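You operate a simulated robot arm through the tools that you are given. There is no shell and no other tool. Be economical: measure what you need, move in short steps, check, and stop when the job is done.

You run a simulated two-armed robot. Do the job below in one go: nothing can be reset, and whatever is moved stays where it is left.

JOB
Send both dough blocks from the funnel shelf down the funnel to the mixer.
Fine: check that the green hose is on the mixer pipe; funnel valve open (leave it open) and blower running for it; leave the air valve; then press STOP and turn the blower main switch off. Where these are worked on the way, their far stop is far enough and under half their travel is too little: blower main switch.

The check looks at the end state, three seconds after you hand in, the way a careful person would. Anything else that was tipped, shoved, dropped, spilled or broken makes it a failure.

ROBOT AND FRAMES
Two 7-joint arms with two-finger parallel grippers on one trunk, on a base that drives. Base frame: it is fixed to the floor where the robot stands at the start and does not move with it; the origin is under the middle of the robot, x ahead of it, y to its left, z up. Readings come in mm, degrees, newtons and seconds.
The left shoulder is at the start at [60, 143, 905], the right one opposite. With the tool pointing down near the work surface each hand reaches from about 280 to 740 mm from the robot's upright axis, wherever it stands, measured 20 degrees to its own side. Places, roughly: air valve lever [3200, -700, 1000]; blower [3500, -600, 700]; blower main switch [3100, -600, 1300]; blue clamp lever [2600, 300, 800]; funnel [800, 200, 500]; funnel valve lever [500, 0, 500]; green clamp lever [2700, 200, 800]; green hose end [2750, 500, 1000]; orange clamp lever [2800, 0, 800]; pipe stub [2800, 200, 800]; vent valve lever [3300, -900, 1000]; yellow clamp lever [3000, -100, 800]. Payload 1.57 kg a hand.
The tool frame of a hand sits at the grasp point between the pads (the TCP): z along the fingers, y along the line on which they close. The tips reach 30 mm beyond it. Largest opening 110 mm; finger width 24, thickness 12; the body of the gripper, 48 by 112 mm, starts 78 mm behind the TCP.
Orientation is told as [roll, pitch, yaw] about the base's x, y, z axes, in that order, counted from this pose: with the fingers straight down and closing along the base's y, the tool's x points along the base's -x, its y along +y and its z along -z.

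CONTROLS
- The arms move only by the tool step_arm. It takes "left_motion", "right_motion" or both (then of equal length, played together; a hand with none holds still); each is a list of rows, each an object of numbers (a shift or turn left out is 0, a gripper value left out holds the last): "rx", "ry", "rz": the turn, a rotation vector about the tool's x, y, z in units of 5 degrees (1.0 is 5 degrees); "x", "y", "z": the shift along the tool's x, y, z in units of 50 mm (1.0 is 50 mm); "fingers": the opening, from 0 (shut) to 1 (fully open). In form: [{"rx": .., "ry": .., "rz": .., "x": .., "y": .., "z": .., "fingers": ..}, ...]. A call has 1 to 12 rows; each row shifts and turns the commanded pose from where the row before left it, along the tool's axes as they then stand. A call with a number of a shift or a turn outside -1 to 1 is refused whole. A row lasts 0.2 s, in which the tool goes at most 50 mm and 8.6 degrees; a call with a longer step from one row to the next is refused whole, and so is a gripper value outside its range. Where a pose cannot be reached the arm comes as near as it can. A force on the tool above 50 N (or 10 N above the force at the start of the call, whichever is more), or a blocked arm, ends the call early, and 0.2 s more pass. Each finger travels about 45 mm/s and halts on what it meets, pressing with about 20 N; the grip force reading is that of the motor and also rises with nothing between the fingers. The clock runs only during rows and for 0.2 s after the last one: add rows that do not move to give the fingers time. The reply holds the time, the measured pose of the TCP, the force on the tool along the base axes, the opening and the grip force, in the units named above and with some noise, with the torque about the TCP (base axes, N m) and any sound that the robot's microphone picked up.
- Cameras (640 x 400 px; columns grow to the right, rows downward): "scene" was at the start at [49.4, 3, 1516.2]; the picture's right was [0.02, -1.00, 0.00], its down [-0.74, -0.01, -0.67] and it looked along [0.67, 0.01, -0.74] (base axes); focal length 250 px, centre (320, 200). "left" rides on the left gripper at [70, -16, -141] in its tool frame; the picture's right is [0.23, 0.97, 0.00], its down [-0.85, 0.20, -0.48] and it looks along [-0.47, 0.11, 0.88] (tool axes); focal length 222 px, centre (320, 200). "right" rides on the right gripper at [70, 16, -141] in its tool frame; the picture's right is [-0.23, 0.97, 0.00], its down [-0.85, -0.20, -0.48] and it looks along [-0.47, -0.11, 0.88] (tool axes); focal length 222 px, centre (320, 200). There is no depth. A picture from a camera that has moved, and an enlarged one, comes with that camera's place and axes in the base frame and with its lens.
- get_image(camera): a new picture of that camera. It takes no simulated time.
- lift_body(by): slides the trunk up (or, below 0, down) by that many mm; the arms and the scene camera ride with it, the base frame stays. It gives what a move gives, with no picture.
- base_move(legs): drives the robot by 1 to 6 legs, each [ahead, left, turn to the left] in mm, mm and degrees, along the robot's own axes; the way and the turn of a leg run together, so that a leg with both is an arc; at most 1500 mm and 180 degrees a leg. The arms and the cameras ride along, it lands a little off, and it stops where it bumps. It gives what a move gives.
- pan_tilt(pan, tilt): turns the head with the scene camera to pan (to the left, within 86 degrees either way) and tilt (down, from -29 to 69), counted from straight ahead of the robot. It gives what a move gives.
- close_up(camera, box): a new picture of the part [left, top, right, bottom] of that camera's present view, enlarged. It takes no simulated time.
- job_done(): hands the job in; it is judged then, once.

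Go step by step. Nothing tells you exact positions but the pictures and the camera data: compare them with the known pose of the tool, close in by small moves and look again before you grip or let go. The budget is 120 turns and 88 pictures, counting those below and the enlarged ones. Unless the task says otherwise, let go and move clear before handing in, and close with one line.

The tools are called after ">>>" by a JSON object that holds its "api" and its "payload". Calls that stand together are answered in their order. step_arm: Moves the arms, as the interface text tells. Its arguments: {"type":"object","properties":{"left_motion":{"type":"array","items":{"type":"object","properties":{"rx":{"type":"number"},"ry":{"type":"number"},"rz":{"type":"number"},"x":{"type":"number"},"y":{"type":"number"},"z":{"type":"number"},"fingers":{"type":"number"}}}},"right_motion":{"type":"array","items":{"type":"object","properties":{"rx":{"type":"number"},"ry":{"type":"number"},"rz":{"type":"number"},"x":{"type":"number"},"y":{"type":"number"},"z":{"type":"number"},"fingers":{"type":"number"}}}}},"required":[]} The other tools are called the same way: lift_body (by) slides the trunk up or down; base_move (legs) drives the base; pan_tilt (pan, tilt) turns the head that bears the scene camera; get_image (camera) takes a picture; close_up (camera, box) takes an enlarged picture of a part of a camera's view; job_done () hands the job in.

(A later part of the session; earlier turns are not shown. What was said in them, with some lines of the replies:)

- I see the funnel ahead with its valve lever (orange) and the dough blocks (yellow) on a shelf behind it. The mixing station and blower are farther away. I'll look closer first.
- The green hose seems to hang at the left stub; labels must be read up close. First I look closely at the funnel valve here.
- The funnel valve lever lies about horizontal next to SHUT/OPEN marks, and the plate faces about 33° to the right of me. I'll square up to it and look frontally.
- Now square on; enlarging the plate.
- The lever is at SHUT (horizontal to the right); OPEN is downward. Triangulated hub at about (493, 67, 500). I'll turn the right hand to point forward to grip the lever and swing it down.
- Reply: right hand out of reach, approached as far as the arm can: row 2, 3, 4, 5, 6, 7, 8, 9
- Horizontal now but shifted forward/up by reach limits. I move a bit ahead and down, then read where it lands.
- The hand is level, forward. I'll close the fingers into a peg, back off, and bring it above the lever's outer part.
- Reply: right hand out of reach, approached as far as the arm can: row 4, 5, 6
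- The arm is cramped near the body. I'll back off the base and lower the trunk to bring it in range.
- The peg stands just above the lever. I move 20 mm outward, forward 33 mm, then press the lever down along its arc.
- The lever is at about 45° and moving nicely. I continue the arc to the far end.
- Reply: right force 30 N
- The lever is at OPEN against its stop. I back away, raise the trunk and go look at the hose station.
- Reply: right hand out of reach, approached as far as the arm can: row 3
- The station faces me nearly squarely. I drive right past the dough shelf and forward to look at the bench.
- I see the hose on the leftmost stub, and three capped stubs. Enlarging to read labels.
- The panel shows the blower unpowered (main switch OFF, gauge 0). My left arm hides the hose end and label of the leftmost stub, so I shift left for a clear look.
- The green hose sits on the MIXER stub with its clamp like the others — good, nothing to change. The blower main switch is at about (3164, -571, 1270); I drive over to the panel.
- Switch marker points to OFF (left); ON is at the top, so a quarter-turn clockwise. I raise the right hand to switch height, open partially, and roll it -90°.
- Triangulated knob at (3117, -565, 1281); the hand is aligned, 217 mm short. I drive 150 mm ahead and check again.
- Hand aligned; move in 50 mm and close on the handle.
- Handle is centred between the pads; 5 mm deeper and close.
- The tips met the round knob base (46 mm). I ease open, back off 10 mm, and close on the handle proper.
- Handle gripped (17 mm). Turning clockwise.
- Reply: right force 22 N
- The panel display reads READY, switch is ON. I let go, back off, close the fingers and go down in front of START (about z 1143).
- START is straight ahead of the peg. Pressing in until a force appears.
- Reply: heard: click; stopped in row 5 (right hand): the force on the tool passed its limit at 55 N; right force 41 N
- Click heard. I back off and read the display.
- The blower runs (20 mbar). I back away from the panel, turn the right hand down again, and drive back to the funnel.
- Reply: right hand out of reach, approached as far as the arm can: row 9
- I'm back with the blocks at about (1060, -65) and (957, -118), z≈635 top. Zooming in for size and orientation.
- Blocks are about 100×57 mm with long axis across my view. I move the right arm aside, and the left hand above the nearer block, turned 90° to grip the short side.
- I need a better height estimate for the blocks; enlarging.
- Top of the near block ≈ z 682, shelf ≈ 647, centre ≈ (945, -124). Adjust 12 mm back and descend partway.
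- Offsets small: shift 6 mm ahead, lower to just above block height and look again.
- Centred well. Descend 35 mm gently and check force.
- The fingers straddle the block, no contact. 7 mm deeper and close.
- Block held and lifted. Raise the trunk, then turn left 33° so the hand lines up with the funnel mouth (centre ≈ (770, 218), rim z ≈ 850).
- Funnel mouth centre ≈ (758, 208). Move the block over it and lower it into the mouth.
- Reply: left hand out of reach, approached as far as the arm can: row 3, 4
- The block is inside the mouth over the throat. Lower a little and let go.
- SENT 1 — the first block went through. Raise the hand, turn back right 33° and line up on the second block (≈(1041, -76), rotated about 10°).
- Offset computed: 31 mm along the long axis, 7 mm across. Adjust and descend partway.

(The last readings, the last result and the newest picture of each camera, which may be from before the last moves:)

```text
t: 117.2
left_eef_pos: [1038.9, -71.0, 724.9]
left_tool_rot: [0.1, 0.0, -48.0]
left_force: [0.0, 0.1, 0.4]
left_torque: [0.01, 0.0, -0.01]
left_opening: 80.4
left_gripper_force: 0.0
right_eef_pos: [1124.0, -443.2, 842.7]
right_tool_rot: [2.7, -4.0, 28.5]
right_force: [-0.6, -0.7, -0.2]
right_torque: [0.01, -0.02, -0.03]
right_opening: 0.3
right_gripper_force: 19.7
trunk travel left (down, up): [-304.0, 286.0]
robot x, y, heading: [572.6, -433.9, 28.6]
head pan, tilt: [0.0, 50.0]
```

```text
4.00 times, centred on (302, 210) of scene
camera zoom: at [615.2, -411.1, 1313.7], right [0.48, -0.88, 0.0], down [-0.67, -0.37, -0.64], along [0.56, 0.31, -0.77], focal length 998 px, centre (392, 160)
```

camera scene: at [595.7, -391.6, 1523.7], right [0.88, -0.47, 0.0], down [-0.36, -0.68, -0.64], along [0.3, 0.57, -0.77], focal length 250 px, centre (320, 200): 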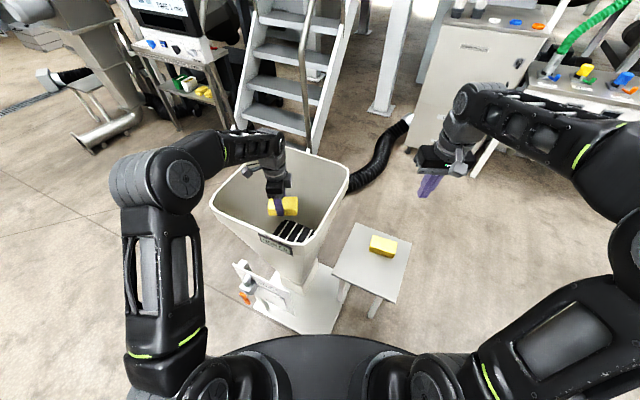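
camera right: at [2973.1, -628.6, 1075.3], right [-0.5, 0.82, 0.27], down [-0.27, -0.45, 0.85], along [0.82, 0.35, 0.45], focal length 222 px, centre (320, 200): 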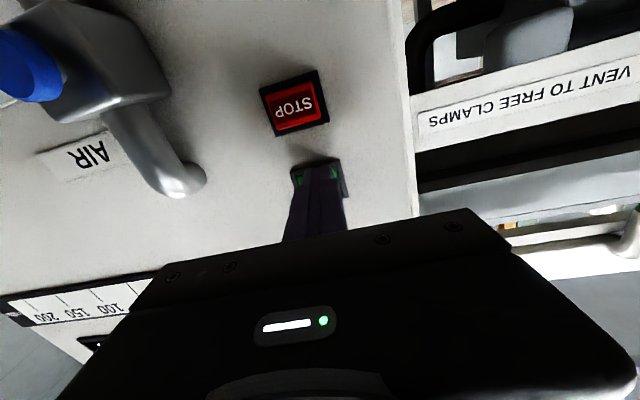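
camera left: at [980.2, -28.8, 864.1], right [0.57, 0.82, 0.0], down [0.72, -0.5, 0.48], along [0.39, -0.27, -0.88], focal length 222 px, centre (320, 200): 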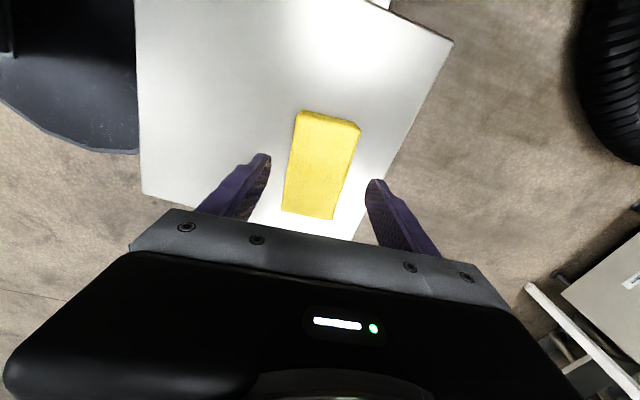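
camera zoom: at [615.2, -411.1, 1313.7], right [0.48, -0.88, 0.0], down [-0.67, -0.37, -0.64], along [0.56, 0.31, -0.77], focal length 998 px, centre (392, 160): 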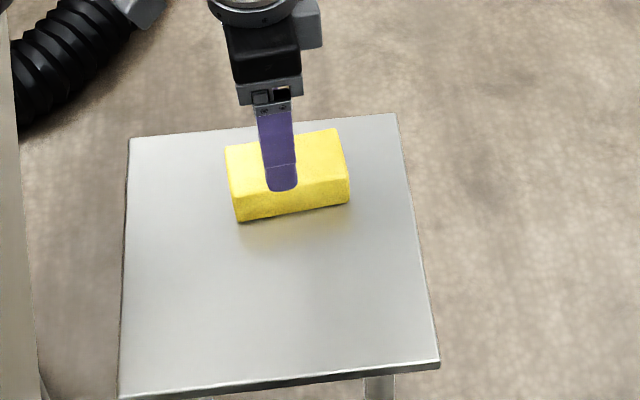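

Well centred, as with the first block. Descend to z≈678, grip and lift.

>>> {"api": "step_arm", "payload": {"left_motion": [{"z": 0.4}, {"z": 0.3}, {"z": 0.23}, {}]}}

>>> {"api": "step_arm", "payload": {"left_motion": [{"fingers": 0}, {}, {}, {}, {}]}}

>>> {"api": "step_arm", "payload": {"left_motion": [{"z": -0.4}, {"z": -0.6}, {"z": -1}, {"z": -1}]}}

>>> {"api": "lift_body", "payload": {"by": 210}}

>>> {"api": "base_move", "payload": {"legs": [[0, 0, 33]]}}

>>> {"api": "get_image", "payload": {"camera": "scene"}}

```text
t: 118.2
left_eef_pos: [1038.3, -69.7, 679.0]
left_tool_rot: [0.1, -0.1, -47.8]
left_force: [-0.2, -0.6, -0.2]
left_torque: [0.0, -0.01, -0.01]
left_opening: 80.2
left_gripper_force: 0.0
right_eef_pos: [1123.2, -442.6, 844.0]
right_tool_rot: [2.7, -4.0, 28.4]
right_force: [0.4, 0.0, 0.1]
right_torque: [0.0, -0.01, -0.03]
right_opening: 0.0
right_gripper_force: 20.5
trunk travel left (down, up): [-304.0, 286.0]
robot x, y, heading: [575.7, -440.5, 28.6]
head pan, tilt: [0.0, 50.0]
```

```text
t: 119.4
left_eef_pos: [1037.4, -69.9, 679.5]
left_tool_rot: [0.0, 0.0, -47.9]
left_force: [0.0, 0.0, -0.3]
left_torque: [-0.04, 0.09, 0.0]
left_opening: 57.8
left_gripper_force: 20.5
right_eef_pos: [1122.7, -443.2, 842.7]
right_tool_rot: [2.7, -3.9, 28.4]
right_force: [0.2, -0.6, -0.3]
right_torque: [0.01, -0.03, 0.0]
right_opening: 0.0
right_gripper_force: 20.0
trunk travel left (down, up): [-304.0, 286.0]
robot x, y, heading: [569.4, -431.3, 28.6]
head pan, tilt: [0.0, 50.0]
```

```text
t: 120.4
left_eef_pos: [1040.1, -72.4, 831.1]
left_tool_rot: [0.1, 0.0, -47.9]
left_force: [0.2, -0.4, -2.6]
left_torque: [0.08, 0.0, 0.02]
left_opening: 57.5
left_gripper_force: 20.3
right_eef_pos: [1123.6, -446.0, 841.5]
right_tool_rot: [2.9, -4.0, 28.4]
right_force: [0.5, -0.9, -0.9]
right_torque: [0.03, 0.02, 0.01]
right_opening: 0.3
right_gripper_force: 19.8
trunk travel left (down, up): [-304.0, 286.0]
robot x, y, heading: [570.7, -438.4, 28.4]
head pan, tilt: [0.0, 50.0]
```

```text
t: 122.7
left_eef_pos: [1040.2, -69.8, 1040.6]
left_tool_rot: [0.1, 0.0, -47.8]
left_force: [0.1, 0.4, -2.1]
left_torque: [0.05, 0.01, 0.01]
left_opening: 57.7
left_gripper_force: 19.7
right_eef_pos: [1124.0, -443.2, 1051.9]
right_tool_rot: [2.7, -3.9, 28.5]
right_force: [-0.3, -1.2, -0.4]
right_torque: [-0.03, -0.02, 0.01]
right_opening: 0.1
right_gripper_force: 19.8
trunk travel left (down, up): [-514.0, 76.0]
robot x, y, heading: [570.9, -436.9, 28.5]
head pan, tilt: [0.0, 50.0]
```

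```text
t: 124.7
left_eef_pos: [769.0, 123.8, 1040.7]
left_tool_rot: [0.2, 0.0, -15.2]
left_force: [-0.7, 0.1, -2.8]
left_torque: [0.0, 0.03, -0.03]
left_opening: 57.9
left_gripper_force: 20.3
right_eef_pos: [1041.0, -143.5, 1052.7]
right_tool_rot: [2.7, -4.0, 61.1]
right_force: [0.2, -0.6, -0.1]
right_torque: [0.01, -0.03, 0.02]
right_opening: 0.3
right_gripper_force: 19.8
trunk travel left (down, up): [-514.0, 76.0]
robot x, y, heading: [569.0, -436.4, 61.1]
head pan, tilt: [0.0, 50.0]
```

```text
25 pictures are left
camera scene: at [596.1, -392.0, 1523.6], right [0.88, -0.48, 0.0], down [-0.37, -0.67, -0.64], along [0.31, 0.56, -0.77], focal length 250 px, centre (320, 200)
```

scene: 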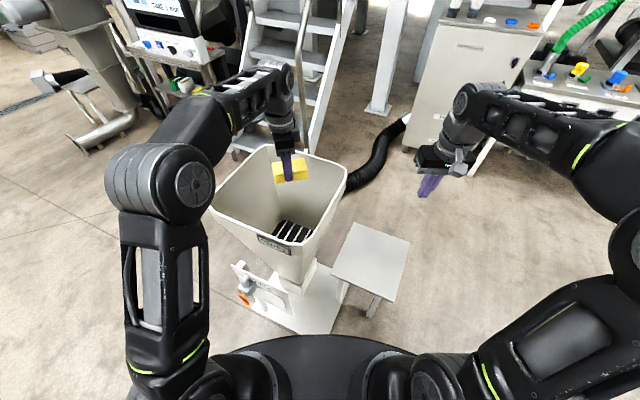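

Second block held over the funnel. Shift slightly, lower into the mouth and let go.

>>> {"api": "step_arm", "payload": {"left_motion": [{"x": 0.65, "y": 0.2}, {"z": 0.9}, {"z": 0.9}, {"z": 0.9}, {"z": 0.9}, {"z": 0.7}, {"fingers": 0.8}, {}, {}, {}, {}, {}]}}

>>> {"api": "step_arm", "payload": {"left_motion": [{}, {}, {"z": -1}, {"z": -1}, {"z": -1}, {"z": -1}]}}

>>> {"api": "get_image", "payload": {"camera": "left"}}

>>> {"api": "close_up", "payload": {"camera": "scene", "box": [200, 140, 360, 260]}}

```text
t: 127.3
left_eef_pos: [740.0, 143.4, 823.7]
left_tool_rot: [0.1, 0.0, -15.2]
left_force: [-0.7, 0.5, -0.1]
left_torque: [0.01, -0.01, -0.01]
left_opening: 88.0
left_gripper_force: 0.1
right_eef_pos: [1040.4, -144.0, 1052.4]
right_tool_rot: [2.7, -4.0, 61.1]
right_force: [-0.2, -0.4, 0.2]
right_torque: [-0.01, -0.02, 0.01]
right_opening: 0.0
right_gripper_force: 20.5
trunk travel left (down, up): [-514.0, 76.0]
robot x, y, heading: [571.5, -434.8, 61.3]
head pan, tilt: [0.0, 50.0]
```

```text
t: 128.7
left_eef_pos: [739.4, 142.3, 1025.6]
left_tool_rot: [0.1, 0.0, -15.1]
left_force: [-0.8, -1.2, 0.4]
left_torque: [-0.01, 0.03, 0.02]
left_opening: 88.0
left_gripper_force: 0.0
right_eef_pos: [1039.8, -145.0, 1052.9]
right_tool_rot: [2.7, -4.1, 61.1]
right_force: [0.3, -0.2, 0.1]
right_torque: [0.0, 0.01, 0.02]
right_opening: 0.1
right_gripper_force: 19.6
trunk travel left (down, up): [-514.0, 76.0]
robot x, y, heading: [575.8, -438.4, 61.3]
head pan, tilt: [0.0, 50.0]
```

```text
24 pictures are left
camera left: at [669.0, 145.7, 1165.6], right [0.04, 1.0, 0.0], down [0.88, -0.03, 0.48], along [0.48, -0.02, -0.88], focal length 222 px, centre (320, 200)
```

left: 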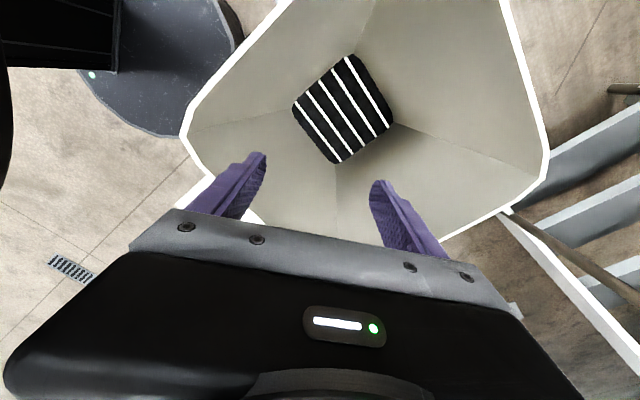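

```text
3.33 times, centred on (280, 200) of scene
camera zoom: at [596.0, -392.8, 1523.6], right [0.88, -0.48, 0.0], down [-0.37, -0.67, -0.64], along [0.31, 0.56, -0.77], focal length 832 px, centre (453, 200)
```

zoom: 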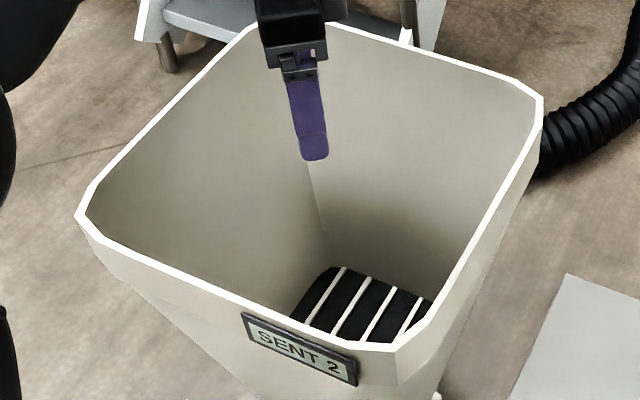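

SENT 2 — both sent. Now back to the panel to press STOP and turn the main switch off.

>>> {"api": "base_move", "payload": {"legs": [[0, 0, -29.7], [0, -1371, 0], [995, 0, 0]]}}

>>> {"api": "lift_body", "payload": {"by": 70}}

>>> {"api": "step_arm", "payload": {"right_motion": [{"ry": -1}, {"ry": -1}, {"ry": -1}, {"ry": -1}, {"ry": -1}, {"ry": -1}, {"ry": -1}, {"ry": -1}, {"ry": -1}], "left_motion": [{"x": -1}, {"x": -1}, {"x": -0.5}, {}, {}, {}, {}, {}, {}]}}

>>> {"api": "step_arm", "payload": {"right_motion": [{"ry": -1}, {"ry": -1}, {"ry": -1}, {"ry": -1}, {"ry": -1}, {"ry": -1}, {"ry": -1}, {"ry": -1}]}}

>>> {"api": "pan_tilt", "payload": {"pan": 0, "tilt": 25}}

>>> {"api": "get_image", "payload": {"camera": "scene"}}

```text
t: 141.7
left_eef_pos: [2588.2, -664.6, 1025.4]
left_tool_rot: [0.0, 0.0, -45.9]
left_force: [-0.2, 0.3, -0.7]
left_torque: [-0.02, 0.03, 0.0]
left_opening: 87.7
left_gripper_force: 0.1
right_eef_pos: [2699.1, -1065.9, 1053.0]
right_tool_rot: [2.7, -3.9, 30.5]
right_force: [-0.2, 0.8, -0.3]
right_torque: [0.02, 0.02, -0.02]
right_opening: 0.1
right_gripper_force: 19.7
trunk travel left (down, up): [-514.0, 76.0]
robot x, y, heading: [2149.4, -1078.0, 30.4]
head pan, tilt: [0.0, 50.0]
```

```text
t: 142.8
left_eef_pos: [2588.5, -664.3, 1094.6]
left_tool_rot: [0.1, 0.0, -45.9]
left_force: [-0.4, -0.4, 0.1]
left_torque: [0.01, 0.02, 0.0]
left_opening: 88.4
left_gripper_force: 0.0
right_eef_pos: [2698.8, -1066.5, 1122.2]
right_tool_rot: [2.8, -3.9, 30.4]
right_force: [0.4, 0.6, -1.0]
right_torque: [-0.01, 0.0, 0.01]
right_opening: 0.0
right_gripper_force: 20.4
trunk travel left (down, up): [-584.0, 6.0]
robot x, y, heading: [2150.8, -1078.3, 30.7]
head pan, tilt: [0.0, 50.0]
```

```text
t: 144.8
left_eef_pos: [2631.3, -710.6, 1095.6]
left_tool_rot: [0.1, -0.1, -45.8]
left_force: [0.9, -0.3, -0.1]
left_torque: [-0.02, -0.01, 0.02]
left_opening: 87.9
left_gripper_force: 0.0
left hand out of reach, approached as far as the arm can: row 2, 3
right_eef_pos: [2698.5, -1065.8, 1122.8]
right_tool_rot: [4.2, -49.0, 27.4]
right_force: [-0.3, 0.4, -0.4]
right_torque: [0.02, 0.0, 0.01]
right_opening: 0.0
right_gripper_force: 19.7
trunk travel left (down, up): [-584.0, 6.0]
robot x, y, heading: [2152.1, -1076.7, 30.5]
head pan, tilt: [0.0, 50.0]
```

```text
t: 146.6
left_eef_pos: [2632.6, -712.2, 1094.8]
left_tool_rot: [0.2, 0.0, -46.0]
left_force: [-1.0, 0.4, -1.4]
left_torque: [0.01, 0.01, -0.01]
left_opening: 88.0
left_gripper_force: 0.0
right_eef_pos: [2762.2, -1054.9, 1144.2]
right_tool_rot: [70.2, -87.1, -39.7]
right_force: [0.8, 0.5, -0.6]
right_torque: [0.0, 0.0, 0.03]
right_opening: 0.0
right_gripper_force: 19.7
right hand out of reach, approached as far as the arm can: row 3, 4, 5, 6, 7, 8
trunk travel left (down, up): [-584.0, 6.0]
robot x, y, heading: [2147.6, -1074.0, 30.7]
head pan, tilt: [0.0, 50.0]
```

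```text
t: 147.5
left_eef_pos: [2632.1, -711.5, 1096.0]
left_tool_rot: [0.2, -0.1, -45.8]
left_force: [-0.1, -0.9, 0.1]
left_torque: [0.05, -0.01, -0.02]
left_opening: 88.2
left_gripper_force: 0.0
right_eef_pos: [2762.2, -1055.5, 1143.1]
right_tool_rot: [68.8, -87.1, -38.2]
right_force: [-0.4, -0.4, -0.1]
right_torque: [0.01, 0.03, -0.01]
right_opening: 0.0
right_gripper_force: 19.9
trunk travel left (down, up): [-584.0, 6.0]
robot x, y, heading: [2148.7, -1077.6, 31.0]
head pan, tilt: [0.0, 25.0]
```

```text
22 pictures are left
camera scene: at [2203.2, -1043.5, 1631.1], right [0.51, -0.86, 0.0], down [-0.36, -0.22, -0.91], along [0.78, 0.46, -0.42], focal length 250 px, centre (320, 200)
```

scene: 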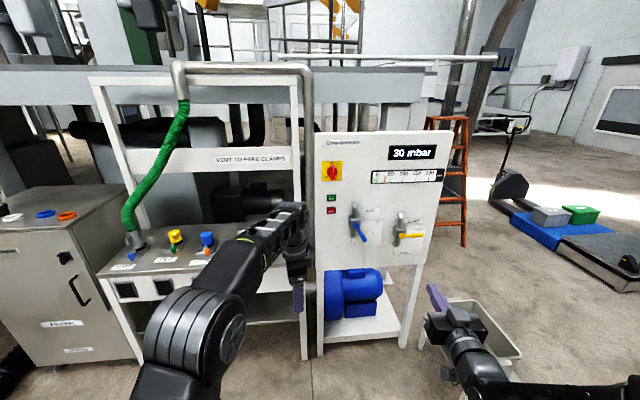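

Display reads 30 mbar, blower still running. I tuck the left hand back out of the way, then bring the right hand to the panel's left side.

>>> {"api": "step_arm", "payload": {"left_motion": [{"x": 0.8, "y": -0.55}, {"x": 0.8, "y": -0.55}, {"x": 0.8, "y": -0.55}, {"x": 0.8, "y": -0.55}, {"x": 0.8, "y": -0.55}]}}

>>> {"api": "step_arm", "payload": {"right_motion": [{"y": 1}, {"y": 1}, {"y": 1}, {"y": 1}, {"y": 0.8}]}}

>>> {"api": "base_move", "payload": {"legs": [[340, 0, 0.6]]}}

>>> {"api": "get_image", "payload": {"camera": "scene"}}

>>> {"api": "get_image", "payload": {"camera": "right"}}

```text
t: 148.7
left_eef_pos: [2392.2, -661.9, 1095.9]
left_tool_rot: [0.2, 0.0, -45.9]
left_force: [0.3, 0.1, -0.6]
left_torque: [-0.02, -0.04, 0.04]
left_opening: 88.1
left_gripper_force: 0.0
right_eef_pos: [2761.5, -1055.3, 1143.6]
right_tool_rot: [70.2, -87.1, -39.4]
right_force: [-1.0, -0.2, -0.6]
right_torque: [-0.04, 0.0, -0.01]
right_opening: 0.0
right_gripper_force: 20.1
trunk travel left (down, up): [-584.0, 6.0]
robot x, y, heading: [2145.2, -1080.7, 30.6]
head pan, tilt: [0.0, 25.0]
```

```text
t: 149.9
left_eef_pos: [2393.6, -660.6, 1096.0]
left_tool_rot: [-0.1, 0.0, -46.0]
left_force: [0.3, -0.2, 0.8]
left_torque: [-0.01, -0.02, 0.0]
left_opening: 87.9
left_gripper_force: 0.0
right_eef_pos: [2658.8, -840.0, 1153.8]
right_tool_rot: [68.6, -87.1, -38.2]
right_force: [0.0, -0.9, -0.1]
right_torque: [0.03, -0.01, 0.0]
right_opening: 0.0
right_gripper_force: 19.5
right hand out of reach, approached as far as the arm can: row 1, 2
trunk travel left (down, up): [-584.0, 6.0]
robot x, y, heading: [2148.0, -1078.5, 30.7]
head pan, tilt: [0.0, 25.0]
```

```text
t: 152.1
left_eef_pos: [2680.5, -481.3, 1094.4]
left_tool_rot: [0.0, 0.0, -44.9]
left_force: [0.3, 0.4, 0.4]
left_torque: [-0.02, 0.05, 0.0]
left_opening: 88.0
left_gripper_force: 0.1
right_eef_pos: [2949.3, -654.3, 1154.0]
right_tool_rot: [68.5, -87.1, -36.9]
right_force: [0.2, 0.4, -1.6]
right_torque: [0.0, -0.01, 0.01]
right_opening: 0.2
right_gripper_force: 20.0
trunk travel left (down, up): [-584.0, 6.0]
robot x, y, heading: [2444.5, -903.2, 31.6]
head pan, tilt: [0.0, 25.0]
```

```text
21 pictures are left
camera scene: at [2496.7, -865.1, 1631.1], right [0.52, -0.85, 0.0], down [-0.36, -0.22, -0.91], along [0.77, 0.47, -0.42], focal length 250 px, centre (320, 200)
```

scene: 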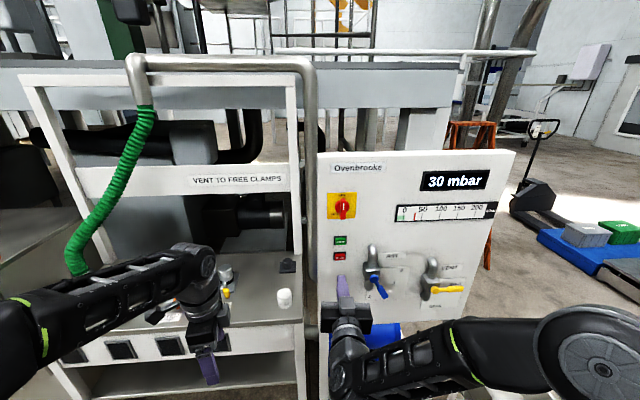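

```text
20 pictures are left
camera right: at [2818.2, -713.6, 1086.6], right [-0.5, 0.82, 0.27], down [-0.27, -0.45, 0.85], along [0.82, 0.35, 0.44], focal length 222 px, centre (320, 200)
```

right: 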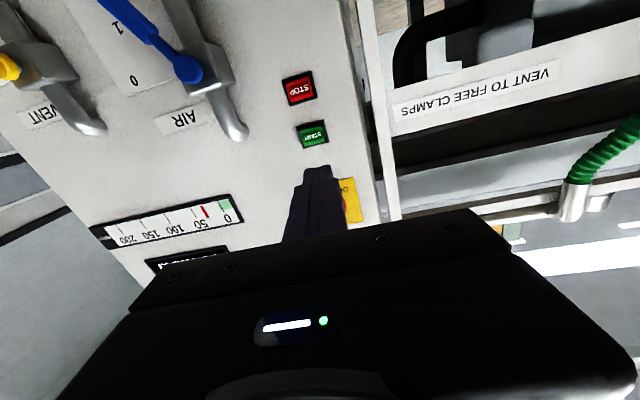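

STOP is about 10 mm right and 78 mm below the peg. Moving in front of it and checking.

>>> {"api": "step_arm", "payload": {"right_motion": [{"x": 0.8, "y": -0.2}, {"x": 0.76}, {"z": 1}, {"z": 1}, {"z": 0.6}]}}

>>> {"api": "get_image", "payload": {"camera": "right"}}

```text
t: 153.3
left_eef_pos: [2679.9, -481.1, 1095.3]
left_tool_rot: [-0.1, 0.0, -44.9]
left_force: [0.4, -0.1, -0.1]
left_torque: [0.02, 0.03, -0.02]
left_opening: 87.8
left_gripper_force: 0.1
right_eef_pos: [3064.3, -593.9, 1071.9]
right_tool_rot: [68.9, -87.0, -37.4]
right_force: [0.1, 0.0, -0.1]
right_torque: [0.02, 0.01, -0.01]
right_opening: 0.2
right_gripper_force: 19.9
trunk travel left (down, up): [-584.0, 6.0]
robot x, y, heading: [2443.3, -895.6, 31.5]
head pan, tilt: [0.0, 25.0]
```

```text
19 pictures are left
camera right: at [2932.3, -652.9, 1004.7], right [-0.5, 0.82, 0.27], down [-0.27, -0.45, 0.85], along [0.82, 0.35, 0.44], focal length 222 px, centre (320, 200)
```

right: 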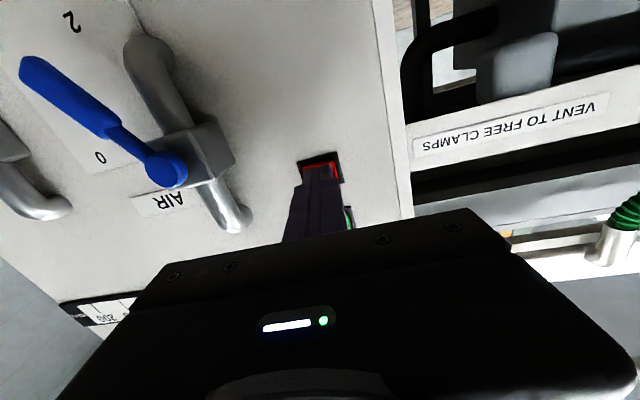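

A touch higher (10 mm), then press STOP.

>>> {"api": "step_arm", "payload": {"right_motion": [{"x": -0.22}, {"z": 0.6}, {"z": 0.15}, {"z": 0.1}, {"z": 0.1}, {"z": 0.1}]}}

>>> {"api": "get_image", "payload": {"camera": "right"}}

>>> {"api": "close_up", "payload": {"camera": "scene", "box": [300, 150, 500, 275]}}

```text
t: 154.7
left_eef_pos: [2675.3, -483.5, 1097.6]
left_tool_rot: [0.3, -0.1, -45.0]
left_force: [-0.2, -0.5, -0.2]
left_torque: [0.02, 0.0, 0.02]
left_opening: 88.0
left_gripper_force: 0.1
right_eef_pos: [3103.3, -569.6, 1084.9]
right_tool_rot: [70.4, -87.0, -38.9]
right_force: [-29.0, -20.4, 2.7]
right_torque: [0.18, -0.19, 0.19]
right_opening: 0.0
right_gripper_force: 19.8
trunk travel left (down, up): [-584.0, 6.0]
robot x, y, heading: [2443.1, -903.5, 31.3]
head pan, tilt: [0.0, 25.0]
heard: click
```

```text
18 pictures are left
camera right: at [2971.3, -627.3, 1017.2], right [-0.5, 0.82, 0.27], down [-0.27, -0.45, 0.85], along [0.82, 0.35, 0.45], focal length 222 px, centre (320, 200)
```

right: 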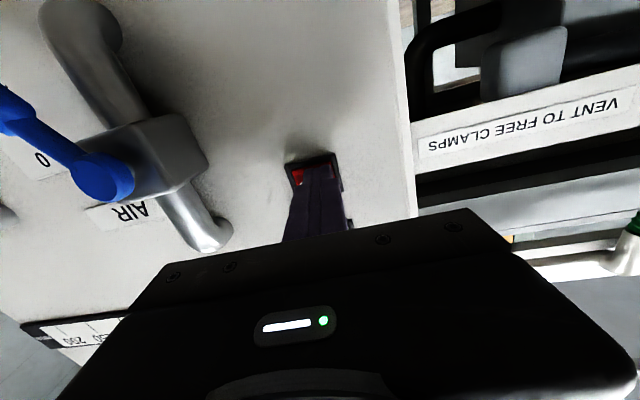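

```text
3.20 times, centred on (400, 212) of scene
camera zoom: at [2490.1, -869.5, 1631.4], right [0.52, -0.85, 0.0], down [-0.36, -0.22, -0.91], along [0.77, 0.48, -0.42], focal length 799 px, centre (64, 160)
```

zoom: 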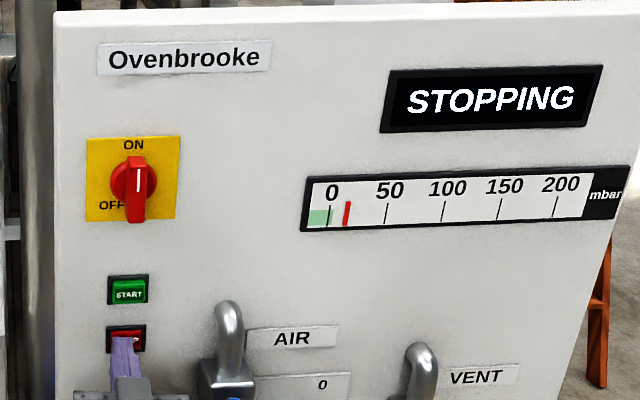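

"STOPPING" shows. I back off, raise to the knob and open the fingers.

>>> {"api": "step_arm", "payload": {"right_motion": [{"z": -0.9}, {"z": -0.9}, {"x": -1, "fingers": 0.5}, {"x": -1}, {"x": -1}, {"x": -0.95}, {"y": -0.1}, {}]}}

>>> {"api": "get_image", "payload": {"camera": "right"}}

>>> {"api": "close_up", "payload": {"camera": "scene", "box": [300, 150, 500, 275]}}

```text
t: 156.5
left_eef_pos: [2679.1, -482.0, 1096.1]
left_tool_rot: [0.1, 0.1, -44.9]
left_force: [-0.1, 0.5, 0.1]
left_torque: [-0.01, 0.0, -0.01]
left_opening: 87.9
left_gripper_force: 0.0
right_eef_pos: [3041.0, -624.5, 1281.2]
right_tool_rot: [69.3, -87.1, -37.8]
right_force: [0.1, 0.2, -1.0]
right_torque: [0.0, -0.02, -0.02]
right_opening: 55.2
right_gripper_force: 0.1
trunk travel left (down, up): [-584.0, 6.0]
robot x, y, heading: [2445.3, -897.7, 31.9]
head pan, tilt: [0.0, 25.0]
```

```text
16 pictures are left
camera right: at [2909.3, -682.5, 1215.4], right [-0.5, 0.82, 0.27], down [-0.27, -0.45, 0.85], along [0.82, 0.35, 0.44], focal length 222 px, centre (320, 200)
```

right: 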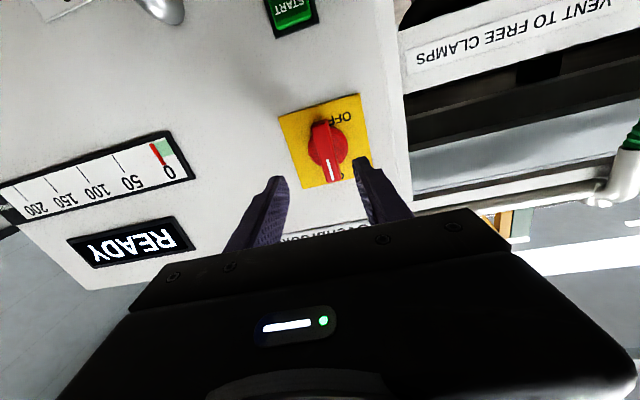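

```text
3.20 times, centred on (400, 212) of scene
camera zoom: at [2495.4, -865.8, 1631.2], right [0.52, -0.85, 0.0], down [-0.36, -0.22, -0.91], along [0.77, 0.47, -0.42], focal length 799 px, centre (64, 160)
```

zoom: 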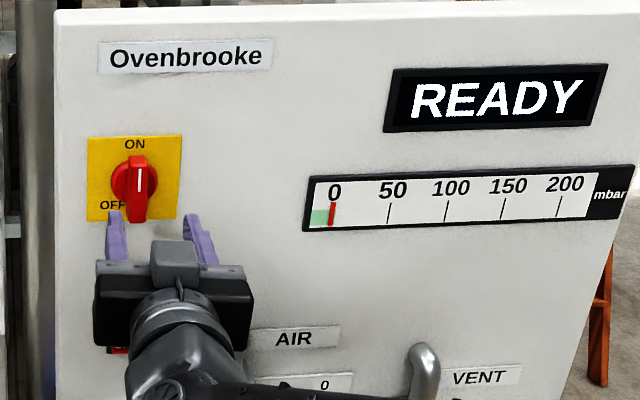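

READY again: blower stopped. Align 9 mm left, go in 70 mm.

>>> {"api": "step_arm", "payload": {"right_motion": [{"y": 0.18}, {"z": 0.7}, {"z": 0.66}]}}

>>> {"api": "get_image", "payload": {"camera": "right"}}

```text
t: 157.3
left_eef_pos: [2679.1, -480.7, 1096.0]
left_tool_rot: [0.0, 0.1, -44.9]
left_force: [0.6, 0.2, -0.1]
left_torque: [0.02, 0.03, -0.03]
left_opening: 87.9
left_gripper_force: 0.0
right_eef_pos: [3095.3, -579.1, 1280.4]
right_tool_rot: [69.0, -87.2, -37.4]
right_force: [-0.6, 0.2, 0.7]
right_torque: [-0.01, 0.0, 0.03]
right_opening: 54.8
right_gripper_force: 0.0
trunk travel left (down, up): [-584.0, 6.0]
robot x, y, heading: [2443.9, -902.8, 31.4]
head pan, tilt: [0.0, 25.0]
```

```text
14 pictures are left
camera right: at [2963.7, -637.8, 1215.0], right [-0.5, 0.82, 0.27], down [-0.27, -0.45, 0.85], along [0.82, 0.35, 0.44], focal length 222 px, centre (320, 200)
```

right: 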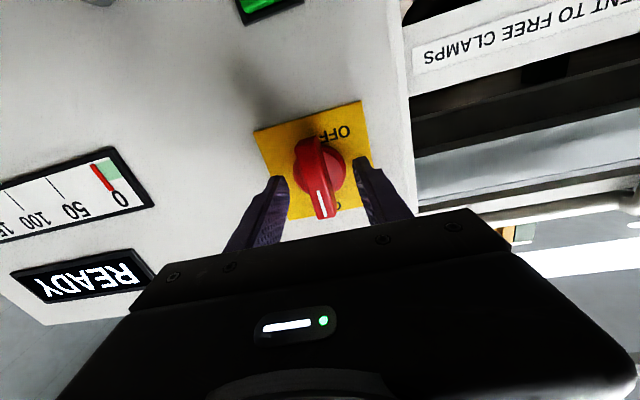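

Handle centred between the pads. Grip it.

>>> {"api": "step_arm", "payload": {"right_motion": [{"fingers": 0}, {}, {}, {}, {}]}}

```text
t: 158.5
left_eef_pos: [2680.6, -480.3, 1096.0]
left_tool_rot: [0.2, 0.1, -45.1]
left_force: [0.1, -0.4, -0.1]
left_torque: [0.03, 0.02, -0.03]
left_opening: 88.1
left_gripper_force: 0.0
right_eef_pos: [3095.5, -581.0, 1281.2]
right_tool_rot: [68.9, -87.1, -37.5]
right_force: [4.1, -3.3, -0.6]
right_torque: [-0.55, -0.37, 0.45]
right_opening: 19.3
right_gripper_force: 33.2
trunk travel left (down, up): [-584.0, 6.0]
robot x, y, heading: [2443.1, -903.6, 31.4]
head pan, tilt: [0.0, 25.0]
```

Gripped. Turn counter-clockwise 90° to OFF.

>>> {"api": "step_arm", "payload": {"right_motion": [{"rz": -1}, {"rz": -1}, {"rz": -1}, {"rz": -1}, {"rz": -1}, {"rz": -1}, {"rz": -1}, {"rz": -1}, {"rz": -1}]}}

>>> {"api": "step_arm", "payload": {"right_motion": [{"rz": -1}, {"rz": -1}, {"rz": -1}, {"rz": -1}, {"rz": -1}, {"rz": -1}, {"rz": -1}, {"rz": -1}, {"rz": -1}]}}

>>> {"api": "get_image", "payload": {"camera": "right"}}

```text
t: 160.5
left_eef_pos: [2680.3, -481.1, 1095.7]
left_tool_rot: [0.1, 0.1, -44.9]
left_force: [-0.6, -0.2, 0.0]
left_torque: [-0.02, -0.01, -0.01]
left_opening: 87.9
left_gripper_force: 0.1
right_eef_pos: [3095.1, -580.5, 1281.5]
right_tool_rot: [-88.7, -47.6, 120.6]
right_force: [6.4, -1.2, 6.8]
right_torque: [0.11, -0.19, 0.78]
right_opening: 17.6
right_gripper_force: 32.6
trunk travel left (down, up): [-584.0, 6.0]
robot x, y, heading: [2441.4, -901.6, 31.6]
head pan, tilt: [0.0, 25.0]
```

```text
t: 162.5
left_eef_pos: [2680.1, -481.5, 1094.8]
left_tool_rot: [0.2, 0.0, -44.8]
left_force: [1.1, -0.2, 0.6]
left_torque: [-0.02, 0.01, 0.01]
left_opening: 88.0
left_gripper_force: 0.1
right_eef_pos: [3095.1, -581.4, 1280.8]
right_tool_rot: [-88.9, -2.6, 121.5]
right_force: [4.5, 3.2, 3.4]
right_torque: [0.36, -0.58, -1.02]
right_opening: 17.4
right_gripper_force: 32.1
trunk travel left (down, up): [-584.0, 6.0]
robot x, y, heading: [2441.0, -902.8, 31.6]
head pan, tilt: [0.0, 25.0]
```

```text
13 pictures are left
camera right: at [3010.0, -714.4, 1263.4], right [-0.16, 0.22, -0.96], down [-0.85, 0.47, 0.25], along [0.51, 0.85, 0.11], focal length 222 px, centre (320, 200)
```

right: 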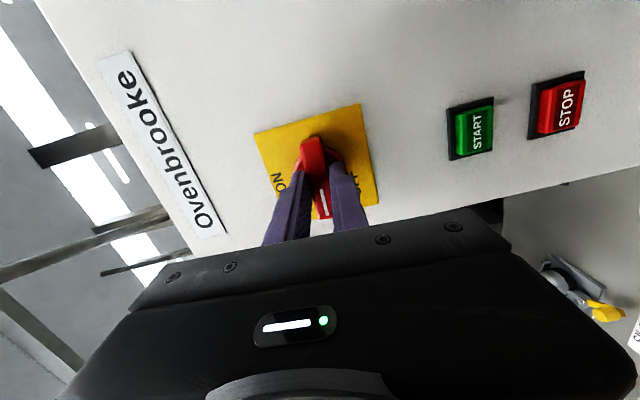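

Nearly horizontal; a last 3° to the stop, then release and back away.

>>> {"api": "step_arm", "payload": {"right_motion": [{"rz": -0.6}, {}, {"fingers": 0.5}, {}, {}, {"z": -0.8}, {"z": -0.8}]}}

>>> {"api": "base_move", "payload": {"legs": [[-250, 0, 0]]}}

>>> {"api": "get_image", "payload": {"camera": "scene"}}

>>> {"api": "close_up", "payload": {"camera": "scene", "box": [300, 130, 460, 250]}}

```text
t: 164.1
left_eef_pos: [2679.1, -482.0, 1096.7]
left_tool_rot: [0.2, 0.0, -44.9]
left_force: [0.0, -0.3, -1.1]
left_torque: [0.03, 0.0, 0.06]
left_opening: 88.1
left_gripper_force: 0.0
right_eef_pos: [3023.9, -625.6, 1283.2]
right_tool_rot: [-89.0, 0.4, 121.6]
right_force: [0.4, -0.6, 0.0]
right_torque: [-0.03, -0.02, 0.0]
right_opening: 55.1
right_gripper_force: 0.1
trunk travel left (down, up): [-584.0, 6.0]
robot x, y, heading: [2440.0, -896.1, 31.5]
head pan, tilt: [0.0, 25.0]
```

```text
t: 166.0
left_eef_pos: [2458.6, -617.6, 1096.9]
left_tool_rot: [0.1, 0.1, -44.8]
left_force: [-1.3, -0.3, 0.8]
left_torque: [0.02, -0.04, -0.02]
left_opening: 87.9
left_gripper_force: 0.1
right_eef_pos: [2802.9, -759.9, 1283.7]
right_tool_rot: [-88.9, 0.3, 121.6]
right_force: [0.1, -0.4, -0.1]
right_torque: [0.0, 0.02, -0.04]
right_opening: 54.8
right_gripper_force: 0.0
trunk travel left (down, up): [-584.0, 6.0]
robot x, y, heading: [2222.0, -1037.1, 31.6]
head pan, tilt: [0.0, 25.0]
```

```text
12 pictures are left
camera scene: at [2274.0, -1002.0, 1631.2], right [0.52, -0.85, 0.0], down [-0.36, -0.22, -0.91], along [0.77, 0.48, -0.42], focal length 250 px, centre (320, 200)
```

scene: 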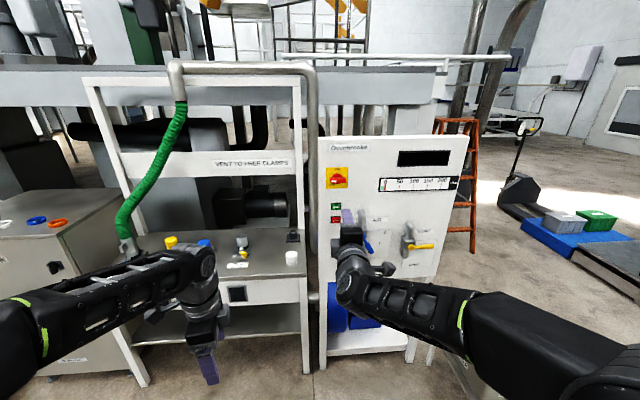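

```text
3.33 times, centred on (380, 190) of scene
camera zoom: at [2274.0, -1002.0, 1631.2], right [0.52, -0.85, 0.0], down [-0.36, -0.22, -0.91], along [0.77, 0.48, -0.42], focal length 832 px, centre (120, 233)
```

zoom: 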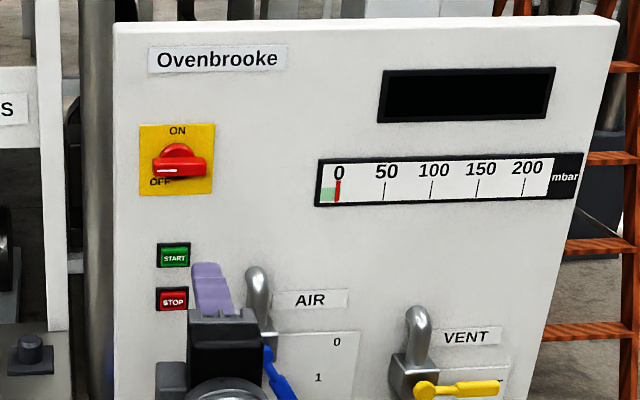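

The switch is at OFF, the display is dark, the gauge is at zero, and both hands are clear. Handing in.

>>> {"api": "job_done", "payload": {}}

```text
The job is handed in.
```

Both dough blocks went down the funnel to the mixer (the funnel counter reads SENT 2). The green hose was already on the MIXER pipe, the funnel valve is left open, the air valve is untouched, STOP is pressed and the blower main switch is off.
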